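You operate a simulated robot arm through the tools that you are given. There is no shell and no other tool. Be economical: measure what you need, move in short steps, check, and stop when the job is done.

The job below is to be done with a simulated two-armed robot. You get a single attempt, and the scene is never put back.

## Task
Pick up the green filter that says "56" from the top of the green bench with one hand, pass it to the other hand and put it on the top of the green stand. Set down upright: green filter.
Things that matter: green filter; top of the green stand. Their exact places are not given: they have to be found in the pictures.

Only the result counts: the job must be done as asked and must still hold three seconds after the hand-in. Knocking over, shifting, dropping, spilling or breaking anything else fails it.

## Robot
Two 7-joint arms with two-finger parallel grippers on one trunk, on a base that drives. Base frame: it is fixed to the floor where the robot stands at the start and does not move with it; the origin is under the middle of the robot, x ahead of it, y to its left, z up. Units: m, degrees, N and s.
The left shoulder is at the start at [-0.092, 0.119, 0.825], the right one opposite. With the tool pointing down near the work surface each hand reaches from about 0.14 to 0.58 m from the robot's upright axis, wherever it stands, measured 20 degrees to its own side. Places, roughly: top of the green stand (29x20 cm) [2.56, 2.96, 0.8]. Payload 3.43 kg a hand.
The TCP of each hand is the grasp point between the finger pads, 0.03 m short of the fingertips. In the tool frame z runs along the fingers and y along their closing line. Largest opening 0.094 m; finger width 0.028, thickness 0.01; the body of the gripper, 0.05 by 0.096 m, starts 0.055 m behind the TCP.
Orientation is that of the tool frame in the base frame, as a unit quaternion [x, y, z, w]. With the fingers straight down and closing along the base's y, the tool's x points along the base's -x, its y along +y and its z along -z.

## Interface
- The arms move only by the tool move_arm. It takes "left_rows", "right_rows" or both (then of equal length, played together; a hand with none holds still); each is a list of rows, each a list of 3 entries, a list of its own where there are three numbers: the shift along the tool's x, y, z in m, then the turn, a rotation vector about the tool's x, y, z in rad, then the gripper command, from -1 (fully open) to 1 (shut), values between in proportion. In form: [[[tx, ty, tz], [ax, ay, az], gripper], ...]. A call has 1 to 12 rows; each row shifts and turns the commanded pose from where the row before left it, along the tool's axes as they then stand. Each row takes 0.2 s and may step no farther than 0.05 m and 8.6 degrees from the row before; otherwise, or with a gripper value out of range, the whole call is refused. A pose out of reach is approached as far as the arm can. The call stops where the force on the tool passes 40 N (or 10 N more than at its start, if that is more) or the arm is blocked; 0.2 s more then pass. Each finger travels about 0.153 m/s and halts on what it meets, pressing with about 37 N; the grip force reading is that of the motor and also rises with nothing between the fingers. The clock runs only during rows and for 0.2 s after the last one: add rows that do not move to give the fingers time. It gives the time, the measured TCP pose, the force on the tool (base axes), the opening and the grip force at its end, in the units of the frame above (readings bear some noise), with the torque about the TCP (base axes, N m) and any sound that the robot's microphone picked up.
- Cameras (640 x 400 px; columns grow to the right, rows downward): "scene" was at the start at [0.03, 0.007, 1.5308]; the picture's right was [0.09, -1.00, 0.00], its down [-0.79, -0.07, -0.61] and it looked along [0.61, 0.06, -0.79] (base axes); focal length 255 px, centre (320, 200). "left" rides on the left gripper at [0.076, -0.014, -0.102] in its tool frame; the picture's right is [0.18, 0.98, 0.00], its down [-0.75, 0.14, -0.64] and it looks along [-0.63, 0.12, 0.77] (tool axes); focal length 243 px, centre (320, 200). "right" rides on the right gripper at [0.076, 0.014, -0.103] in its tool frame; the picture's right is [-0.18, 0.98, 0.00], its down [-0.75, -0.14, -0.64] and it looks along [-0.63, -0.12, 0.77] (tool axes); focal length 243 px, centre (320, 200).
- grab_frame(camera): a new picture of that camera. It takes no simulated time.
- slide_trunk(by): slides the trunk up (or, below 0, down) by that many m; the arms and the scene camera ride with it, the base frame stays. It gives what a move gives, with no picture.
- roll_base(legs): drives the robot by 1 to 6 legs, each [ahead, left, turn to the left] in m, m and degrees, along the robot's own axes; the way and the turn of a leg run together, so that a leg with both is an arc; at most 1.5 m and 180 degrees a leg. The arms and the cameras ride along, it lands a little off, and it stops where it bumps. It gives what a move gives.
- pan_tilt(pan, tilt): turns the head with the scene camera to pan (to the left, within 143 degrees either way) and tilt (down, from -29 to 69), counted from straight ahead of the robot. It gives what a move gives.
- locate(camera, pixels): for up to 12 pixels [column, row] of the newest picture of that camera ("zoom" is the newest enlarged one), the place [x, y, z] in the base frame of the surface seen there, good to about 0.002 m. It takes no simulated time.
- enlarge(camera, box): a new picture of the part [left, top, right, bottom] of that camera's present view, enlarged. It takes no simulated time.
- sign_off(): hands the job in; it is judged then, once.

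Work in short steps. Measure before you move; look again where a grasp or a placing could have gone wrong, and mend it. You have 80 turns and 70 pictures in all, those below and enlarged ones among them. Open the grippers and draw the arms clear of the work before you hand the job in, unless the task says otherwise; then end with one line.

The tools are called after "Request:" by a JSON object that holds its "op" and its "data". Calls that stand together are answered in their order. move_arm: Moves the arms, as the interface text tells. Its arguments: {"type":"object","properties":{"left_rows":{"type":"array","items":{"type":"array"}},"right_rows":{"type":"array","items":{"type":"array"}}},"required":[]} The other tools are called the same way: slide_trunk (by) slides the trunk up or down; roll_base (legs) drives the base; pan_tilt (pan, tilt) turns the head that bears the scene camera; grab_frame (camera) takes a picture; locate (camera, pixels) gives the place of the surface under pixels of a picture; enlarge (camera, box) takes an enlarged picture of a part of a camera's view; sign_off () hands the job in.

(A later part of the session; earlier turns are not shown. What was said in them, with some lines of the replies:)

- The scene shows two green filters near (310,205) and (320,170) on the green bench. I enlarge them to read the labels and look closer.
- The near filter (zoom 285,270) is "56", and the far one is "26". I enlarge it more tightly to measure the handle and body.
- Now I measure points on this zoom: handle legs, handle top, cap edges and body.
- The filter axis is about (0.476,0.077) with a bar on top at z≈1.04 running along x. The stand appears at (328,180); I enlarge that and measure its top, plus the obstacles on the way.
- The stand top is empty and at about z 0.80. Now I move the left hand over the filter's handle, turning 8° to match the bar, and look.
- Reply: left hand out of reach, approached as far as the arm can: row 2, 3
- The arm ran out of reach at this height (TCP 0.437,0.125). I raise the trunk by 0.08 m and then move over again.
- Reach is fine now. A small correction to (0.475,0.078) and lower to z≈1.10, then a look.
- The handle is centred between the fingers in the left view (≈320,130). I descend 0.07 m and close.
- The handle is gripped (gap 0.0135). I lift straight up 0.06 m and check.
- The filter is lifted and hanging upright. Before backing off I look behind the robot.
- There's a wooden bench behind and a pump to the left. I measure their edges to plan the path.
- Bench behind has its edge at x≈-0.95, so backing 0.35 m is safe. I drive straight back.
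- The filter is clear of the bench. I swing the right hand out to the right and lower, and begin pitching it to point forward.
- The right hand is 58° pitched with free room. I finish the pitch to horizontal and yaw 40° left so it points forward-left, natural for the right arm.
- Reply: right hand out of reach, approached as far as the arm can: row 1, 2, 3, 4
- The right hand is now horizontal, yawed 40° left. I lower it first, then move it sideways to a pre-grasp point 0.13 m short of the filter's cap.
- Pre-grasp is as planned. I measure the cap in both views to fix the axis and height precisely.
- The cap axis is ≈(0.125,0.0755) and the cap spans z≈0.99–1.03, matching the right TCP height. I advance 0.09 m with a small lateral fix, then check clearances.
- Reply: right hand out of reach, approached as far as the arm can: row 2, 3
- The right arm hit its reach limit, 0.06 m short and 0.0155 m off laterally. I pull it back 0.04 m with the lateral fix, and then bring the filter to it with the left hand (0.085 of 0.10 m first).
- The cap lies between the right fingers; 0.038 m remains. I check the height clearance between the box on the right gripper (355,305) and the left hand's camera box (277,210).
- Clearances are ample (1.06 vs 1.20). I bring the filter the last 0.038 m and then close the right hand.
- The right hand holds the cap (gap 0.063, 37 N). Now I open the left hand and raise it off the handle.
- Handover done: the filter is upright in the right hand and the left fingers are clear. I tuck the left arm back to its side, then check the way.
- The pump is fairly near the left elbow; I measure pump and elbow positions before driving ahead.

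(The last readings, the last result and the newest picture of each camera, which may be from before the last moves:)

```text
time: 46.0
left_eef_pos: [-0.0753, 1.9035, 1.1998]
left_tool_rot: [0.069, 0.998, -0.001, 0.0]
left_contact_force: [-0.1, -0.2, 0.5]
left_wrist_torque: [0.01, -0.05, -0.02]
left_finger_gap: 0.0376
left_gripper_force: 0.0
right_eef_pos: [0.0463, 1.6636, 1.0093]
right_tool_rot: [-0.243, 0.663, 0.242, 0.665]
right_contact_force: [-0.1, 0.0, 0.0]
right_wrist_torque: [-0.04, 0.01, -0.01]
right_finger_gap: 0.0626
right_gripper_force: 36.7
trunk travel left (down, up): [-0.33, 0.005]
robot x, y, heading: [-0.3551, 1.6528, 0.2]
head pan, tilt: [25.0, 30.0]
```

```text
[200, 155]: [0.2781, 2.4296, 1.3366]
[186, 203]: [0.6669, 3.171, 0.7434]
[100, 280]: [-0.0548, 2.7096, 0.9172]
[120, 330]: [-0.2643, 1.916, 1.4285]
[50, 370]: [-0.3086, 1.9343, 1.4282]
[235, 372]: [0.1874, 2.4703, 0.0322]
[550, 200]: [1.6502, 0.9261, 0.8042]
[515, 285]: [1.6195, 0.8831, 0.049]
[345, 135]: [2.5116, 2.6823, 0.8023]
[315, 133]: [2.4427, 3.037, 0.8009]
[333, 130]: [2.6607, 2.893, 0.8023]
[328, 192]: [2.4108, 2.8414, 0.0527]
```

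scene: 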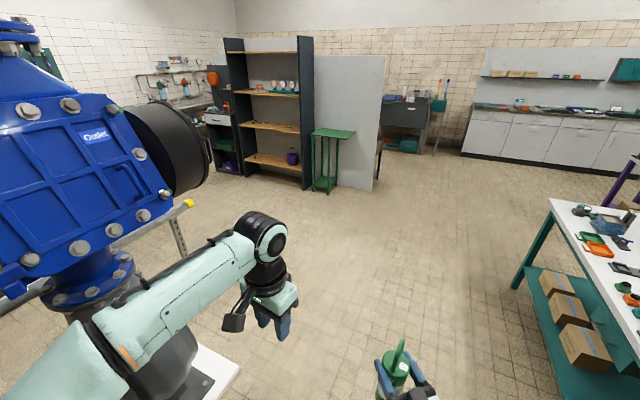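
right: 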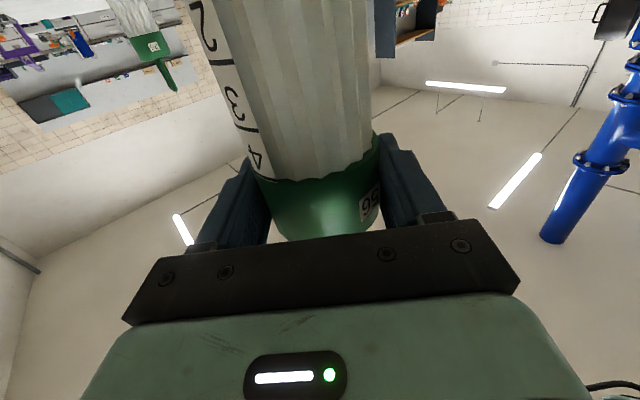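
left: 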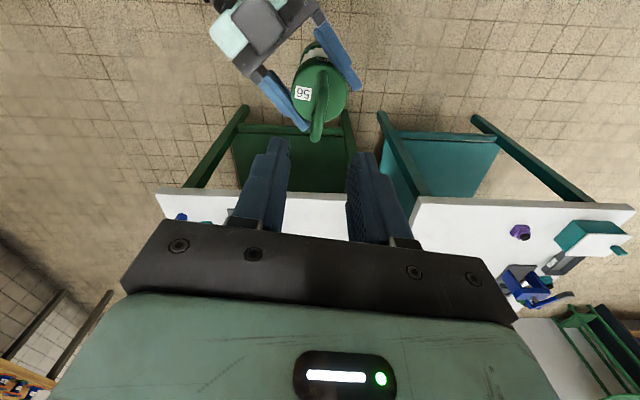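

Margin to the pump is about 0.3 m. I shift slightly right and drive ahead to x≈1.3, then look at the stand.

Request:
{"op": "roll_base", "data": {"legs": [[0.8, -0.1, 0], [0.8, 0, 0]]}}

Request:
{"op": "pan_tilt", "data": {"pan": 45, "tilt": 25}}

Request:
{"op": "grab_frame", "data": {"camera": "scene"}}

```text
time: 54.2
left_eef_pos: [1.5194, 1.8207, 1.2002]
left_tool_rot: [0.062, 0.998, 0.0, -0.001]
left_contact_force: [0.3, 0.0, -1.3]
left_wrist_torque: [0.03, 0.0, -0.04]
left_finger_gap: 0.0374
left_gripper_force: 0.0
right_eef_pos: [1.6446, 1.5837, 1.01]
right_tool_rot: [-0.248, 0.661, 0.247, 0.664]
right_contact_force: [-0.4, 0.4, 0.2]
right_wrist_torque: [0.0, -0.02, -0.02]
right_finger_gap: 0.0632
right_gripper_force: 37.5
trunk travel left (down, up): [-0.33, 0.005]
robot x, y, heading: [1.2429, 1.5651, 0.9]
head pan, tilt: [25.0, 30.0]
```

```text
time: 55.1
left_eef_pos: [1.5199, 1.8208, 1.2]
left_tool_rot: [0.063, 0.998, 0.0, 0.001]
left_contact_force: [0.3, -0.2, 0.5]
left_wrist_torque: [-0.04, -0.01, 0.01]
left_finger_gap: 0.0374
left_gripper_force: 0.0
right_eef_pos: [1.643, 1.5835, 1.0116]
right_tool_rot: [-0.248, 0.661, 0.246, 0.664]
right_contact_force: [0.2, -0.1, -0.7]
right_wrist_torque: [-0.01, -0.02, 0.02]
right_finger_gap: 0.0632
right_gripper_force: 36.9
trunk travel left (down, up): [-0.33, 0.005]
robot x, y, heading: [1.2461, 1.5633, 0.8]
head pan, tilt: [45.0, 25.0]
```

```text
36 pictures are left
```

scene: 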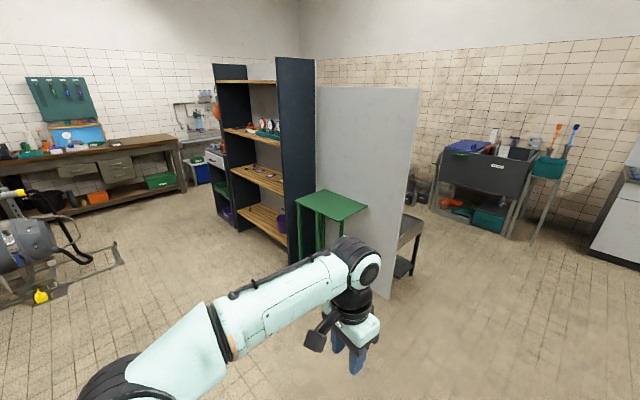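

Request:
{"op": "enlarge", "data": {"camera": "scene", "box": [270, 170, 420, 270]}}

```text
4.00 times, centred on (345, 220) of scene
```

zoom: 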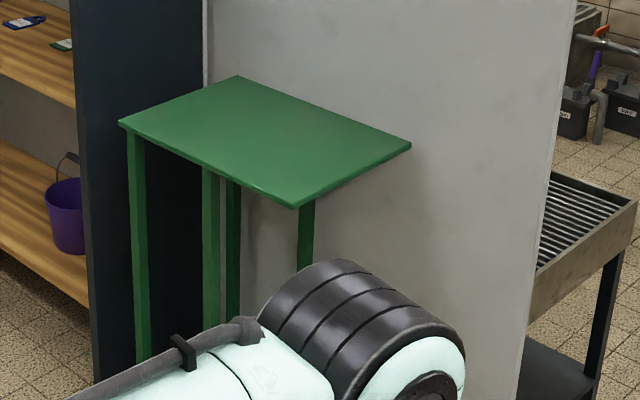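

The stand top is clear, with corners at (121,122), (238,78), (409,145), (296,205). I measure them and the panel.

Request:
{"op": "locate", "data": {"camera": "zoom", "pixels": [[124, 123], [238, 80], [405, 146], [296, 203], [265, 140], [450, 150], [300, 60], [545, 200], [140, 60], [90, 200]]}}

```text
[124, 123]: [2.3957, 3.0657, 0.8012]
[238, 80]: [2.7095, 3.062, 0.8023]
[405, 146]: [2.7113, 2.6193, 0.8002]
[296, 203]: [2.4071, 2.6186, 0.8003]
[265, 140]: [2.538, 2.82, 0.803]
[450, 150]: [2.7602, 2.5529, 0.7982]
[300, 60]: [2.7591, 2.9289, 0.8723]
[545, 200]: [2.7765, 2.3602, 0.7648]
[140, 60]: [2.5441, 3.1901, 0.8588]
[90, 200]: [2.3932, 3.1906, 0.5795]
```

The stand top spans x 2.40–2.71, y 2.62–3.07, with the panel at x≈2.76 and shelf side at y≈3.19; I'll aim for (2.55,2.93). I look down to see how far the robot's base and the right elbow stick out.

Request:
{"op": "pan_tilt", "data": {"pan": -30, "tilt": 69}}

Request:
{"op": "grab_frame", "data": {"camera": "scene"}}

```text
time: 56.5
left_eef_pos: [1.5202, 1.8193, 1.2007]
left_tool_rot: [0.063, 0.998, 0.0, 0.0]
left_contact_force: [-0.2, -0.6, 0.3]
left_wrist_torque: [0.04, 0.01, 0.03]
left_finger_gap: 0.0375
left_gripper_force: 0.0
right_eef_pos: [1.6438, 1.5838, 1.0102]
right_tool_rot: [-0.247, 0.662, 0.246, 0.664]
right_contact_force: [0.5, -0.2, -0.2]
right_wrist_torque: [-0.04, -0.01, 0.01]
right_finger_gap: 0.063
right_gripper_force: 37.6
trunk travel left (down, up): [-0.33, 0.005]
robot x, y, heading: [1.2424, 1.5663, 0.7]
head pan, tilt: [-30.0, 68.8]
```

```text
34 pictures are left
```

scene: 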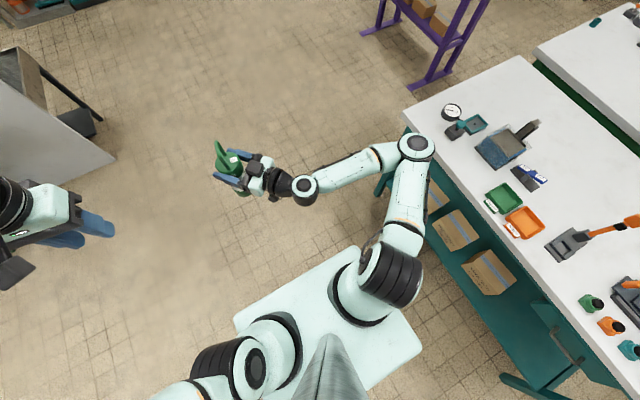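

Request:
{"op": "locate", "data": {"camera": "scene", "pixels": [[235, 310], [350, 250], [415, 350], [290, 285], [415, 145], [432, 150], [330, 180], [230, 165], [240, 330], [260, 185], [303, 190], [405, 220]]}}

```text
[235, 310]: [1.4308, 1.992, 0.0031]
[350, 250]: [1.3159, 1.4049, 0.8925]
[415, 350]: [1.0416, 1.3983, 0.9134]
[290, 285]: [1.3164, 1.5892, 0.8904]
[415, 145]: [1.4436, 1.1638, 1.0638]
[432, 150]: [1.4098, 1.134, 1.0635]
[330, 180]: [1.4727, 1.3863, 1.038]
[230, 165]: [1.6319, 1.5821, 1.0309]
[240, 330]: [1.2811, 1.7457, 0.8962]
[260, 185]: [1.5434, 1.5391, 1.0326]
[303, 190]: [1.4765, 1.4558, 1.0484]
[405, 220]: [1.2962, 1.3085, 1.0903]
```

The torso front is only 0.07 m ahead of the axis and the elbow sits at rel (0.2,-0.4). I extend the right hand forward-right so the base can stay farther from the stand.

Request:
{"op": "move_arm", "data": {"right_rows": [[[0, -0.03, 0.004], [0, 0, 0], 1], [[0, -0.03, 0.004], [0, 0, 0], 1], [[0, -0.03, 0.004], [0, 0, 0], 1], [[0, -0.03, 0.004], [0, 0, 0], 1], [[0, 0, 0], [0, 0, 0], 1]]}}

```text
time: 57.7
left_eef_pos: [1.5204, 1.8205, 1.2004]
left_tool_rot: [0.064, 0.998, 0.0, 0.0]
left_contact_force: [-0.4, -0.3, 0.4]
left_wrist_torque: [0.01, 0.0, 0.0]
left_finger_gap: 0.0376
left_gripper_force: 0.0
right_eef_pos: [1.7341, 1.5042, 1.0113]
right_tool_rot: [-0.248, 0.661, 0.247, 0.663]
right_contact_force: [-0.1, -0.3, -0.6]
right_wrist_torque: [0.03, 0.0, 0.02]
right_finger_gap: 0.0627
right_gripper_force: 37.0
trunk travel left (down, up): [-0.33, 0.005]
robot x, y, heading: [1.2423, 1.5669, 0.8]
head pan, tilt: [-30.0, 68.8]
```

The right hand now sits at rel (0.49,-0.07). I tuck the left hand back 0.1 m and drive diagonally to a spot before the stand, about (1.75,2.85), heading 10°.

Request:
{"op": "move_arm", "data": {"left_rows": [[[0.033, 0, 0], [0, 0, 0], 0.2], [[0.033, 0, 0], [0, 0, 0], 0.2], [[0.033, 0, 0], [0, 0, 0], 0.2], [[0, 0, 0], [0, 0, 0], 0.2]]}}

Request:
{"op": "roll_base", "data": {"legs": [[0.26, 0.64, 4.6], [0.3, 0.62, 4.6]]}}

Request:
{"op": "pan_tilt", "data": {"pan": 5, "tilt": 40}}

Request:
{"op": "grab_frame", "data": {"camera": "scene"}}

```text
time: 58.7
left_eef_pos: [1.4219, 1.8318, 1.2004]
left_tool_rot: [0.063, 0.998, 0.001, 0.0]
left_contact_force: [0.1, 0.5, 0.2]
left_wrist_torque: [0.01, 0.01, 0.01]
left_finger_gap: 0.0376
left_gripper_force: 0.1
right_eef_pos: [1.7367, 1.5033, 1.0115]
right_tool_rot: [-0.248, 0.661, 0.246, 0.664]
right_contact_force: [0.8, 0.2, -0.1]
right_wrist_torque: [-0.02, 0.0, 0.0]
right_finger_gap: 0.063
right_gripper_force: 37.2
trunk travel left (down, up): [-0.33, 0.005]
robot x, y, heading: [1.2468, 1.5673, 0.8]
head pan, tilt: [-30.0, 68.8]
```

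```text
time: 70.3
left_eef_pos: [1.8097, 3.1686, 1.199]
left_tool_rot: [-0.021, 1.0, 0.0, 0.0]
left_contact_force: [-1.1, 0.1, -0.3]
left_wrist_torque: [-0.02, -0.02, -0.03]
left_finger_gap: 0.0376
left_gripper_force: 0.1
right_eef_pos: [2.1758, 2.8968, 1.0114]
right_tool_rot: [-0.302, 0.638, 0.301, 0.641]
right_contact_force: [-0.2, 0.2, 0.3]
right_wrist_torque: [-0.01, -0.01, -0.01]
right_finger_gap: 0.0631
right_gripper_force: 37.0
trunk travel left (down, up): [-0.33, 0.005]
robot x, y, heading: [1.6819, 2.8813, 10.5]
head pan, tilt: [-30.0, 68.8]
```

```text
time: 71.3
left_eef_pos: [1.8114, 3.168, 1.2]
left_tool_rot: [-0.019, 1.0, 0.0, -0.001]
left_contact_force: [-0.1, -0.3, 0.3]
left_wrist_torque: [-0.02, 0.04, 0.02]
left_finger_gap: 0.0377
left_gripper_force: 0.0
right_eef_pos: [2.1765, 2.8968, 1.0117]
right_tool_rot: [-0.302, 0.638, 0.301, 0.641]
right_contact_force: [0.2, 0.9, 0.9]
right_wrist_torque: [-0.03, -0.02, 0.01]
right_finger_gap: 0.0632
right_gripper_force: 36.8
trunk travel left (down, up): [-0.33, 0.005]
robot x, y, heading: [1.6826, 2.8789, 10.1]
head pan, tilt: [5.0, 40.0]
```

```text
33 pictures are left
```

scene: 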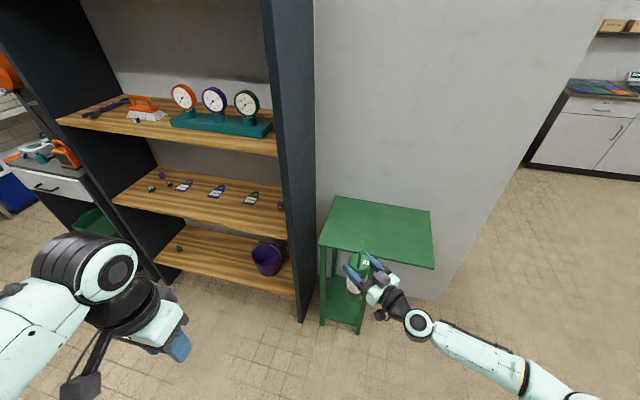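

Stand ahead, filter before it. I measure the shelf front and stand edges again from here before the final approach.

Request:
{"op": "locate", "data": {"camera": "scene", "pixels": [[300, 240], [300, 310], [65, 120], [120, 203], [322, 243], [337, 199], [430, 212], [431, 264], [362, 258], [357, 288]]}}

Request:
{"op": "enlarge", "data": {"camera": "scene", "box": [310, 180, 450, 340]}}

```text
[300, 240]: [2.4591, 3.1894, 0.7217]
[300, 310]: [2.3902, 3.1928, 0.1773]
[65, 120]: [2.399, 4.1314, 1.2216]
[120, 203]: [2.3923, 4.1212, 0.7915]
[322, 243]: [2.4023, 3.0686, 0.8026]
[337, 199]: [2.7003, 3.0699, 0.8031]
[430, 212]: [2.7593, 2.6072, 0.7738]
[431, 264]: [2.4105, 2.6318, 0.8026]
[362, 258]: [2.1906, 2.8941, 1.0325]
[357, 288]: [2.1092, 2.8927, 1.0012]
```

```text
2.50 times, centred on (380, 260) of scene
```

zoom: 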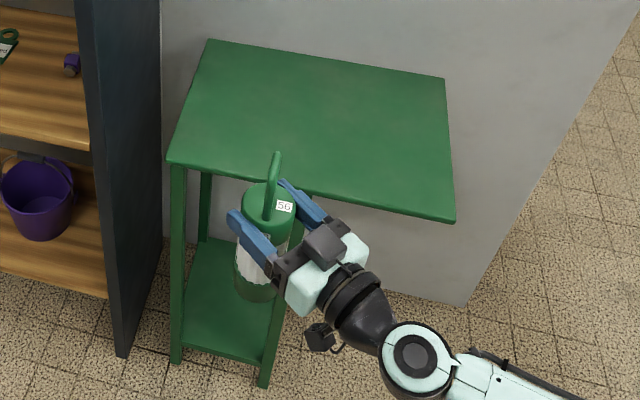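

All consistent: shelf front x≈2.39, stand edge x≈2.40; the legs are on the left half, so (2.55,2.93) is well supported. I roll forward 0.25 m and check.

Request:
{"op": "roll_base", "data": {"legs": [[0.25, -0.02, 0]]}}

Request:
{"op": "grab_frame", "data": {"camera": "scene"}}

```text
time: 73.2
left_eef_pos: [2.0602, 3.1944, 1.1998]
left_tool_rot: [-0.021, 1.0, 0.0, 0.0]
left_contact_force: [0.0, -0.4, -0.1]
left_wrist_torque: [-0.01, -0.02, 0.03]
left_finger_gap: 0.0374
left_gripper_force: 0.2
right_eef_pos: [2.4236, 2.9238, 1.0108]
right_tool_rot: [-0.303, 0.638, 0.302, 0.64]
right_contact_force: [0.0, -0.6, -0.8]
right_wrist_torque: [0.01, 0.01, -0.02]
right_finger_gap: 0.0633
right_gripper_force: 37.4
trunk travel left (down, up): [-0.33, 0.005]
robot x, y, heading: [1.9298, 2.9009, 10.3]
head pan, tilt: [5.0, 40.0]
```

```text
31 pictures are left
```

scene: 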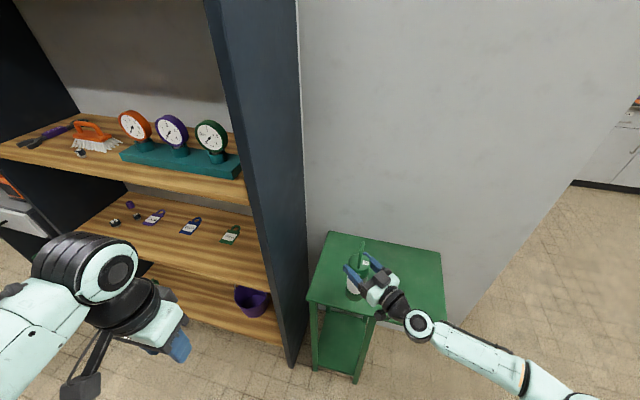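

On track at TCP (2.424,2.924). A last 0.125 m forward, then look closely.

Request:
{"op": "roll_base", "data": {"legs": [[0.125, -0.015, 0]]}}

Request:
{"op": "pan_tilt", "data": {"pan": 0, "tilt": 50}}

Request:
{"op": "enlarge", "data": {"camera": "scene", "box": [240, 120, 440, 320]}}

Request:
{"op": "grab_frame", "data": {"camera": "right"}}

```text
time: 74.4
left_eef_pos: [2.1841, 3.2011, 1.1996]
left_tool_rot: [-0.021, 1.0, 0.0, -0.001]
left_contact_force: [1.1, -0.6, 0.2]
left_wrist_torque: [-0.02, 0.0, 0.02]
left_finger_gap: 0.0376
left_gripper_force: 0.1
right_eef_pos: [2.5492, 2.9315, 1.0103]
right_tool_rot: [-0.303, 0.638, 0.302, 0.641]
right_contact_force: [0.4, -1.3, -1.2]
right_wrist_torque: [0.02, 0.0, -0.05]
right_finger_gap: 0.063
right_gripper_force: 37.2
trunk travel left (down, up): [-0.33, 0.005]
robot x, y, heading: [2.0601, 2.9105, 10.5]
head pan, tilt: [5.0, 40.0]
```

```text
time: 75.2
left_eef_pos: [2.1854, 3.2025, 1.1995]
left_tool_rot: [-0.021, 1.0, 0.0, 0.001]
left_contact_force: [-0.6, -0.7, -0.5]
left_wrist_torque: [0.01, 0.0, -0.01]
left_finger_gap: 0.0379
left_gripper_force: 0.1
right_eef_pos: [2.5497, 2.9298, 1.0108]
right_tool_rot: [-0.302, 0.638, 0.301, 0.641]
right_contact_force: [-0.7, 0.6, -1.9]
right_wrist_torque: [0.01, 0.04, -0.01]
right_finger_gap: 0.063
right_gripper_force: 37.0
trunk travel left (down, up): [-0.33, 0.005]
robot x, y, heading: [2.0555, 2.9093, 10.3]
head pan, tilt: [0.0, 50.0]
```

```text
2.00 times, centred on (340, 220) of scene
```

zoom: 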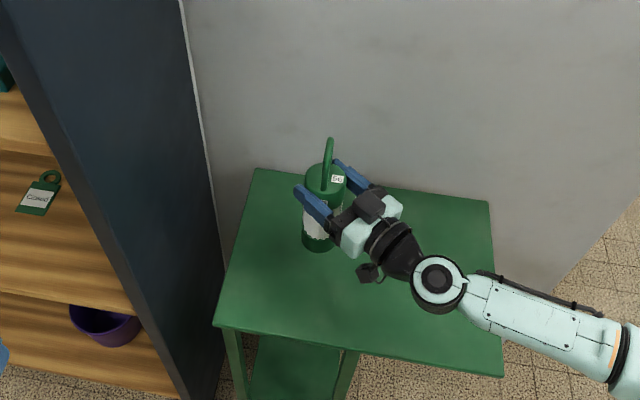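

```text
29 pictures are left
```

right: 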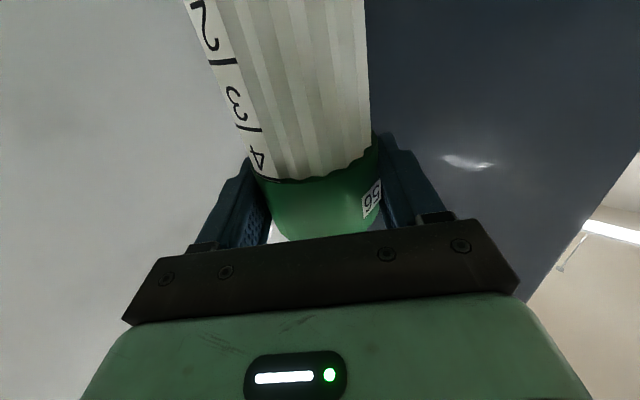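

The filter is over the stand. I check its uprightness and the low-hanging camera box at zoom (368,272).

Request:
{"op": "locate", "data": {"camera": "zoom", "pixels": [[315, 245], [315, 230], [316, 215], [318, 187], [304, 238], [368, 272], [366, 280], [290, 262], [330, 141]]}}

Request:
{"op": "enlarge", "data": {"camera": "scene", "box": [300, 180, 370, 260]}}

```text
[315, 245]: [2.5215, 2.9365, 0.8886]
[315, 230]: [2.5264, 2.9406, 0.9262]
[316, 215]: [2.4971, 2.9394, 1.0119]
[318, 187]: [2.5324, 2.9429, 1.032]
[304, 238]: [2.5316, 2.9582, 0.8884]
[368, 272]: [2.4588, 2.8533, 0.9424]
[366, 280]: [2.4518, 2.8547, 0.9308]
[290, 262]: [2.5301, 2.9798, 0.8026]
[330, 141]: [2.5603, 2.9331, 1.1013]
```

```text
5.00 times, centred on (335, 220) of scene
```

zoom: 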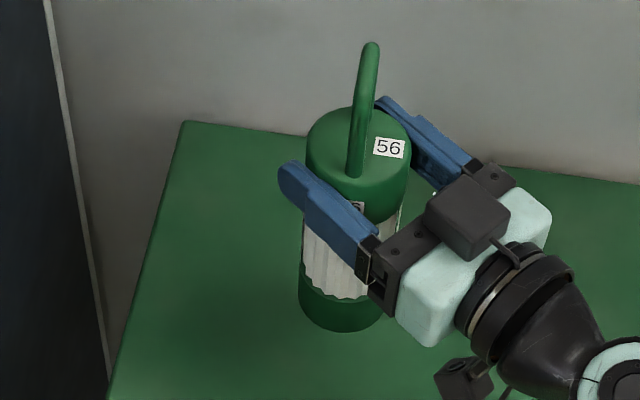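

Upright with safe clearances. I lower the trunk by 0.045 m and read the pose.

Request:
{"op": "slide_trunk", "data": {"by": -0.045}}

Request:
{"op": "enlarge", "data": {"camera": "scene", "box": [290, 160, 380, 260]}}

```text
time: 76.0
left_eef_pos: [2.1866, 3.2033, 1.1558]
left_tool_rot: [-0.021, 1.0, 0.0, -0.001]
left_contact_force: [-0.1, 0.3, 0.1]
left_wrist_torque: [0.01, 0.0, 0.01]
left_finger_gap: 0.0378
left_gripper_force: 0.0
right_eef_pos: [2.5505, 2.931, 0.9661]
right_tool_rot: [-0.302, 0.638, 0.301, 0.641]
right_contact_force: [0.8, -0.3, -1.0]
right_wrist_torque: [-0.06, 0.02, 0.0]
right_finger_gap: 0.0629
right_gripper_force: 36.9
trunk travel left (down, up): [-0.285, 0.05]
robot x, y, heading: [2.0549, 2.9105, 10.5]
head pan, tilt: [0.0, 50.0]
```

```text
4.00 times, centred on (335, 210) of scene
```

zoom: 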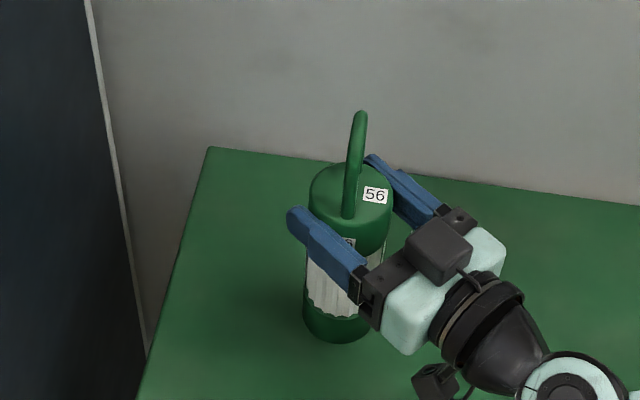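

By the handle height, about 0.013 m remains. I lower with the arm in small steps and watch the force.

Request:
{"op": "move_arm", "data": {"right_rows": [[[0.004, 0, 0], [0, 0, 0], 1], [[0.004, 0, 0], [0, 0, 0], 1], [[0.003, 0, 0], [0, 0, 0], 1], [[0, 0, 0], [0, 0, 0], 1]]}}

Request:
{"op": "move_arm", "data": {"right_rows": [[[0.002, 0, 0], [0, 0, 0], 1], [[0, 0, 0], [0, 0, 0], 1]]}}

```text
time: 77.0
left_eef_pos: [2.1854, 3.2017, 1.1535]
left_tool_rot: [-0.02, 1.0, 0.0, 0.0]
left_contact_force: [0.0, 0.4, -0.1]
left_wrist_torque: [-0.02, 0.01, 0.02]
left_finger_gap: 0.0377
left_gripper_force: 0.1
right_eef_pos: [2.55, 2.9312, 0.9551]
right_tool_rot: [-0.302, 0.638, 0.301, 0.641]
right_contact_force: [0.8, -0.2, -1.2]
right_wrist_torque: [0.0, 0.02, 0.0]
right_finger_gap: 0.0631
right_gripper_force: 36.8
trunk travel left (down, up): [-0.285, 0.05]
robot x, y, heading: [2.0531, 2.9107, 10.4]
head pan, tilt: [0.0, 50.0]
```

```text
time: 77.6
left_eef_pos: [2.1854, 3.2021, 1.1543]
left_tool_rot: [-0.02, 1.0, -0.001, 0.001]
left_contact_force: [-0.5, -0.8, 0.7]
left_wrist_torque: [0.05, 0.0, 0.02]
left_finger_gap: 0.0377
left_gripper_force: 0.1
right_eef_pos: [2.55, 2.9309, 0.9527]
right_tool_rot: [-0.302, 0.638, 0.301, 0.642]
right_contact_force: [-0.5, 0.0, -2.0]
right_wrist_torque: [-0.03, -0.01, 0.02]
right_finger_gap: 0.0631
right_gripper_force: 37.2
trunk travel left (down, up): [-0.285, 0.05]
robot x, y, heading: [2.0568, 2.9087, 10.3]
head pan, tilt: [0.0, 50.0]
```

No contact yet at z 0.9527; I continue in 2 mm steps.

Request:
{"op": "move_arm", "data": {"right_rows": [[[0.002, 0, 0], [0, 0, 0], 1], [[0, 0, 0], [0, 0, 0], 1]]}}

Request:
{"op": "move_arm", "data": {"right_rows": [[[0.0015, 0, 0], [0, 0, 0], 1], [[0, 0, 0], [0, 0, 0], 1]]}}

Request:
{"op": "enlarge", "data": {"camera": "scene", "box": [300, 170, 370, 260]}}

```text
time: 78.2
left_eef_pos: [2.1839, 3.2023, 1.1545]
left_tool_rot: [-0.021, 1.0, 0.0, -0.001]
left_contact_force: [0.6, -0.1, 0.4]
left_wrist_torque: [-0.01, 0.03, -0.03]
left_finger_gap: 0.0377
left_gripper_force: 0.1
right_eef_pos: [2.5493, 2.9301, 0.9496]
right_tool_rot: [-0.303, 0.638, 0.302, 0.641]
right_contact_force: [0.2, 0.6, -1.4]
right_wrist_torque: [-0.04, 0.02, 0.04]
right_finger_gap: 0.0628
right_gripper_force: 37.3
trunk travel left (down, up): [-0.285, 0.05]
robot x, y, heading: [2.0559, 2.9122, 10.5]
head pan, tilt: [0.0, 50.0]
```

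```text
time: 78.8
left_eef_pos: [2.1841, 3.2019, 1.1546]
left_tool_rot: [-0.021, 1.0, -0.001, 0.001]
left_contact_force: [0.3, 0.3, -0.1]
left_wrist_torque: [0.0, -0.01, -0.02]
left_finger_gap: 0.0375
left_gripper_force: 0.0
right_eef_pos: [2.5487, 2.9298, 0.951]
right_tool_rot: [-0.302, 0.638, 0.302, 0.641]
right_contact_force: [0.0, -0.8, 5.9]
right_wrist_torque: [-0.13, 0.23, 0.04]
right_finger_gap: 0.0632
right_gripper_force: 37.3
trunk travel left (down, up): [-0.285, 0.05]
robot x, y, heading: [2.0529, 2.909, 10.6]
head pan, tilt: [0.0, 50.0]
```

```text
4.44 times, centred on (335, 215) of scene
```

zoom: 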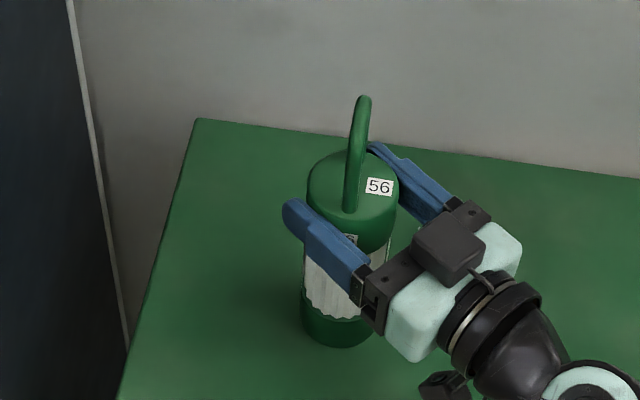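

Contact felt: 5.9 N upward. I open the right fingers slowly in place, then check before withdrawing.

Request:
{"op": "move_arm", "data": {"right_rows": [[[0, 0, 0], [0, 0, 0], -0.3], [[0, 0, 0], [0, 0, 0], -0.45], [[0, 0, 0], [0, 0, 0], -0.7], [[0, 0, 0], [0, 0, 0], -1], [[0, 0, 0], [0, 0, 0], -1]]}}

Request:
{"op": "enlarge", "data": {"camera": "scene", "box": [300, 170, 370, 260]}}

Request:
{"op": "grab_frame", "data": {"camera": "right"}}

```text
time: 80.0
left_eef_pos: [2.1853, 3.2021, 1.1548]
left_tool_rot: [-0.021, 1.0, -0.001, 0.0]
left_contact_force: [0.5, -0.4, 0.1]
left_wrist_torque: [0.0, 0.02, -0.02]
left_finger_gap: 0.0379
left_gripper_force: 0.1
right_eef_pos: [2.549, 2.9312, 0.9493]
right_tool_rot: [-0.302, 0.638, 0.302, 0.641]
right_contact_force: [0.0, 0.0, 0.8]
right_wrist_torque: [-0.01, 0.0, -0.01]
right_finger_gap: 0.0943
right_gripper_force: 0.1
trunk travel left (down, up): [-0.285, 0.05]
robot x, y, heading: [2.0564, 2.9091, 10.4]
head pan, tilt: [0.0, 50.0]
```

```text
4.44 times, centred on (335, 215) of scene
```

zoom: 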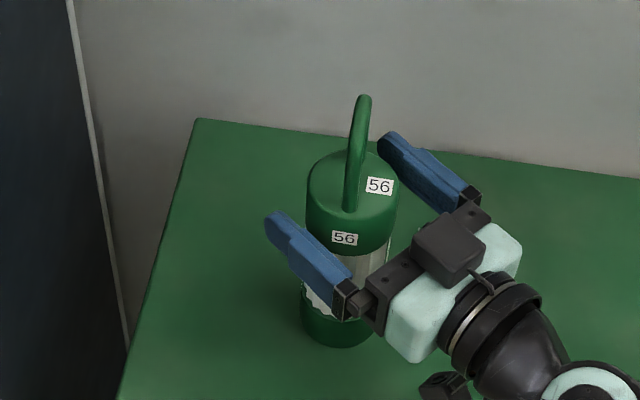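

```text
24 pictures are left
```

right: 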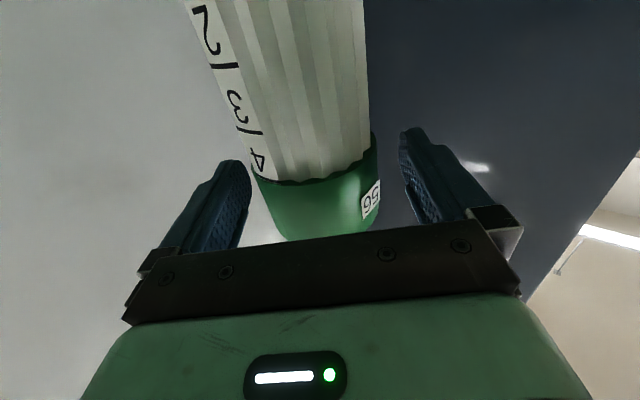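

The filter stands free between the open fingers. I withdraw the right hand straight back 0.14 m, then check.

Request:
{"op": "move_arm", "data": {"right_rows": [[[0, 0, -0.025], [0, 0, 0], -1], [[0, 0, -0.025], [0, 0, 0], -1], [[0, 0, -0.03], [0, 0, 0], -1], [[0, 0, -0.03], [0, 0, 0], -1], [[0, 0, -0.03], [0, 0, 0], -1], [[0, 0, 0], [0, 0, 0], -1]]}}

Request:
{"op": "grab_frame", "data": {"camera": "scene"}}

```text
time: 81.4
left_eef_pos: [2.1849, 3.2016, 1.1546]
left_tool_rot: [-0.021, 1.0, 0.001, -0.001]
left_contact_force: [-0.3, -0.7, 1.0]
left_wrist_torque: [0.01, -0.02, 0.03]
left_finger_gap: 0.0374
left_gripper_force: 0.1
right_eef_pos: [2.4603, 2.8231, 0.9485]
right_tool_rot: [-0.302, 0.639, 0.301, 0.641]
right_contact_force: [0.2, 0.0, -0.5]
right_wrist_torque: [-0.01, 0.0, 0.02]
right_finger_gap: 0.0939
right_gripper_force: 0.1
trunk travel left (down, up): [-0.285, 0.05]
robot x, y, heading: [2.0564, 2.9122, 10.4]
head pan, tilt: [0.0, 50.0]
```

```text
23 pictures are left
```

scene: 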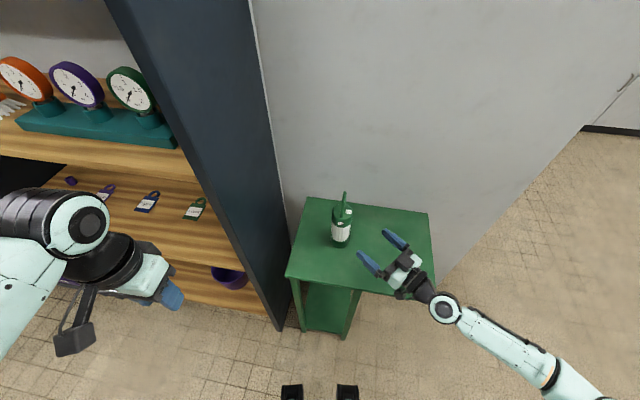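

The filter stands upright on the stand. I raise the trunk and back the robot off 0.4 m with both grippers open, then verify.

Request:
{"op": "slide_trunk", "data": {"by": 0.045}}

Request:
{"op": "roll_base", "data": {"legs": [[-0.4, 0, 0]]}}

Request:
{"op": "move_arm", "data": {"left_rows": [[[0, 0, 0], [0, 0, 0], -1], [[0, 0, 0], [0, 0, 0], -1], [[0, 0, 0], [0, 0, 0], -1]]}}

Request:
{"op": "enlarge", "data": {"camera": "scene", "box": [260, 60, 460, 260]}}

```text
time: 82.3
left_eef_pos: [2.1843, 3.2024, 1.1997]
left_tool_rot: [-0.02, 1.0, -0.001, 0.0]
left_contact_force: [-0.1, -0.1, 0.5]
left_wrist_torque: [-0.01, -0.02, -0.02]
left_finger_gap: 0.0377
left_gripper_force: 0.0
right_eef_pos: [2.4596, 2.8215, 0.9936]
right_tool_rot: [-0.301, 0.639, 0.301, 0.641]
right_contact_force: [-0.4, -0.3, -0.6]
right_wrist_torque: [-0.01, -0.02, -0.03]
right_finger_gap: 0.0941
right_gripper_force: 0.0
trunk travel left (down, up): [-0.33, 0.005]
robot x, y, heading: [2.0592, 2.9107, 10.3]
head pan, tilt: [0.0, 50.0]
```

```text
time: 84.8
left_eef_pos: [1.7927, 3.1297, 1.1999]
left_tool_rot: [-0.021, 1.0, 0.0, 0.0]
left_contact_force: [-0.1, -0.7, 0.0]
left_wrist_torque: [-0.04, -0.01, -0.03]
left_finger_gap: 0.0374
left_gripper_force: 0.1
right_eef_pos: [2.0701, 2.7498, 0.994]
right_tool_rot: [-0.302, 0.639, 0.302, 0.64]
right_contact_force: [0.1, 0.8, 1.1]
right_wrist_torque: [0.0, -0.01, 0.02]
right_finger_gap: 0.0942
right_gripper_force: 0.1
trunk travel left (down, up): [-0.33, 0.005]
robot x, y, heading: [1.6634, 2.8375, 10.5]
head pan, tilt: [0.0, 50.0]
```

```text
time: 85.6
left_eef_pos: [1.7938, 3.1298, 1.1996]
left_tool_rot: [-0.021, 1.0, 0.0, 0.0]
left_contact_force: [0.2, 1.0, -0.3]
left_wrist_torque: [0.0, 0.0, 0.0]
left_finger_gap: 0.0939
left_gripper_force: 0.1
right_eef_pos: [2.0691, 2.75, 0.9943]
right_tool_rot: [-0.303, 0.638, 0.302, 0.64]
right_contact_force: [-0.4, 0.8, 0.1]
right_wrist_torque: [0.0, 0.01, -0.03]
right_finger_gap: 0.094
right_gripper_force: 0.0
trunk travel left (down, up): [-0.33, 0.005]
robot x, y, heading: [1.6653, 2.8359, 10.5]
head pan, tilt: [0.0, 50.0]
```

```text
2.00 times, centred on (360, 160) of scene
```

zoom: 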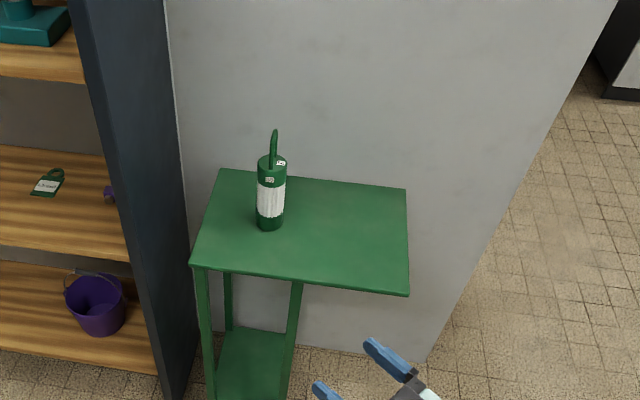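

The filter "56" stands upright and alone on the green stand; both hands are open and clear. I hand in.

Request:
{"op": "sign_off", "data": {}}

```text
The job is handed in.
```

The green filter "56" was picked up with the left hand, passed to the right hand, and set upright on top of the green stand; I've handed the job in, with both grippers open and clear.
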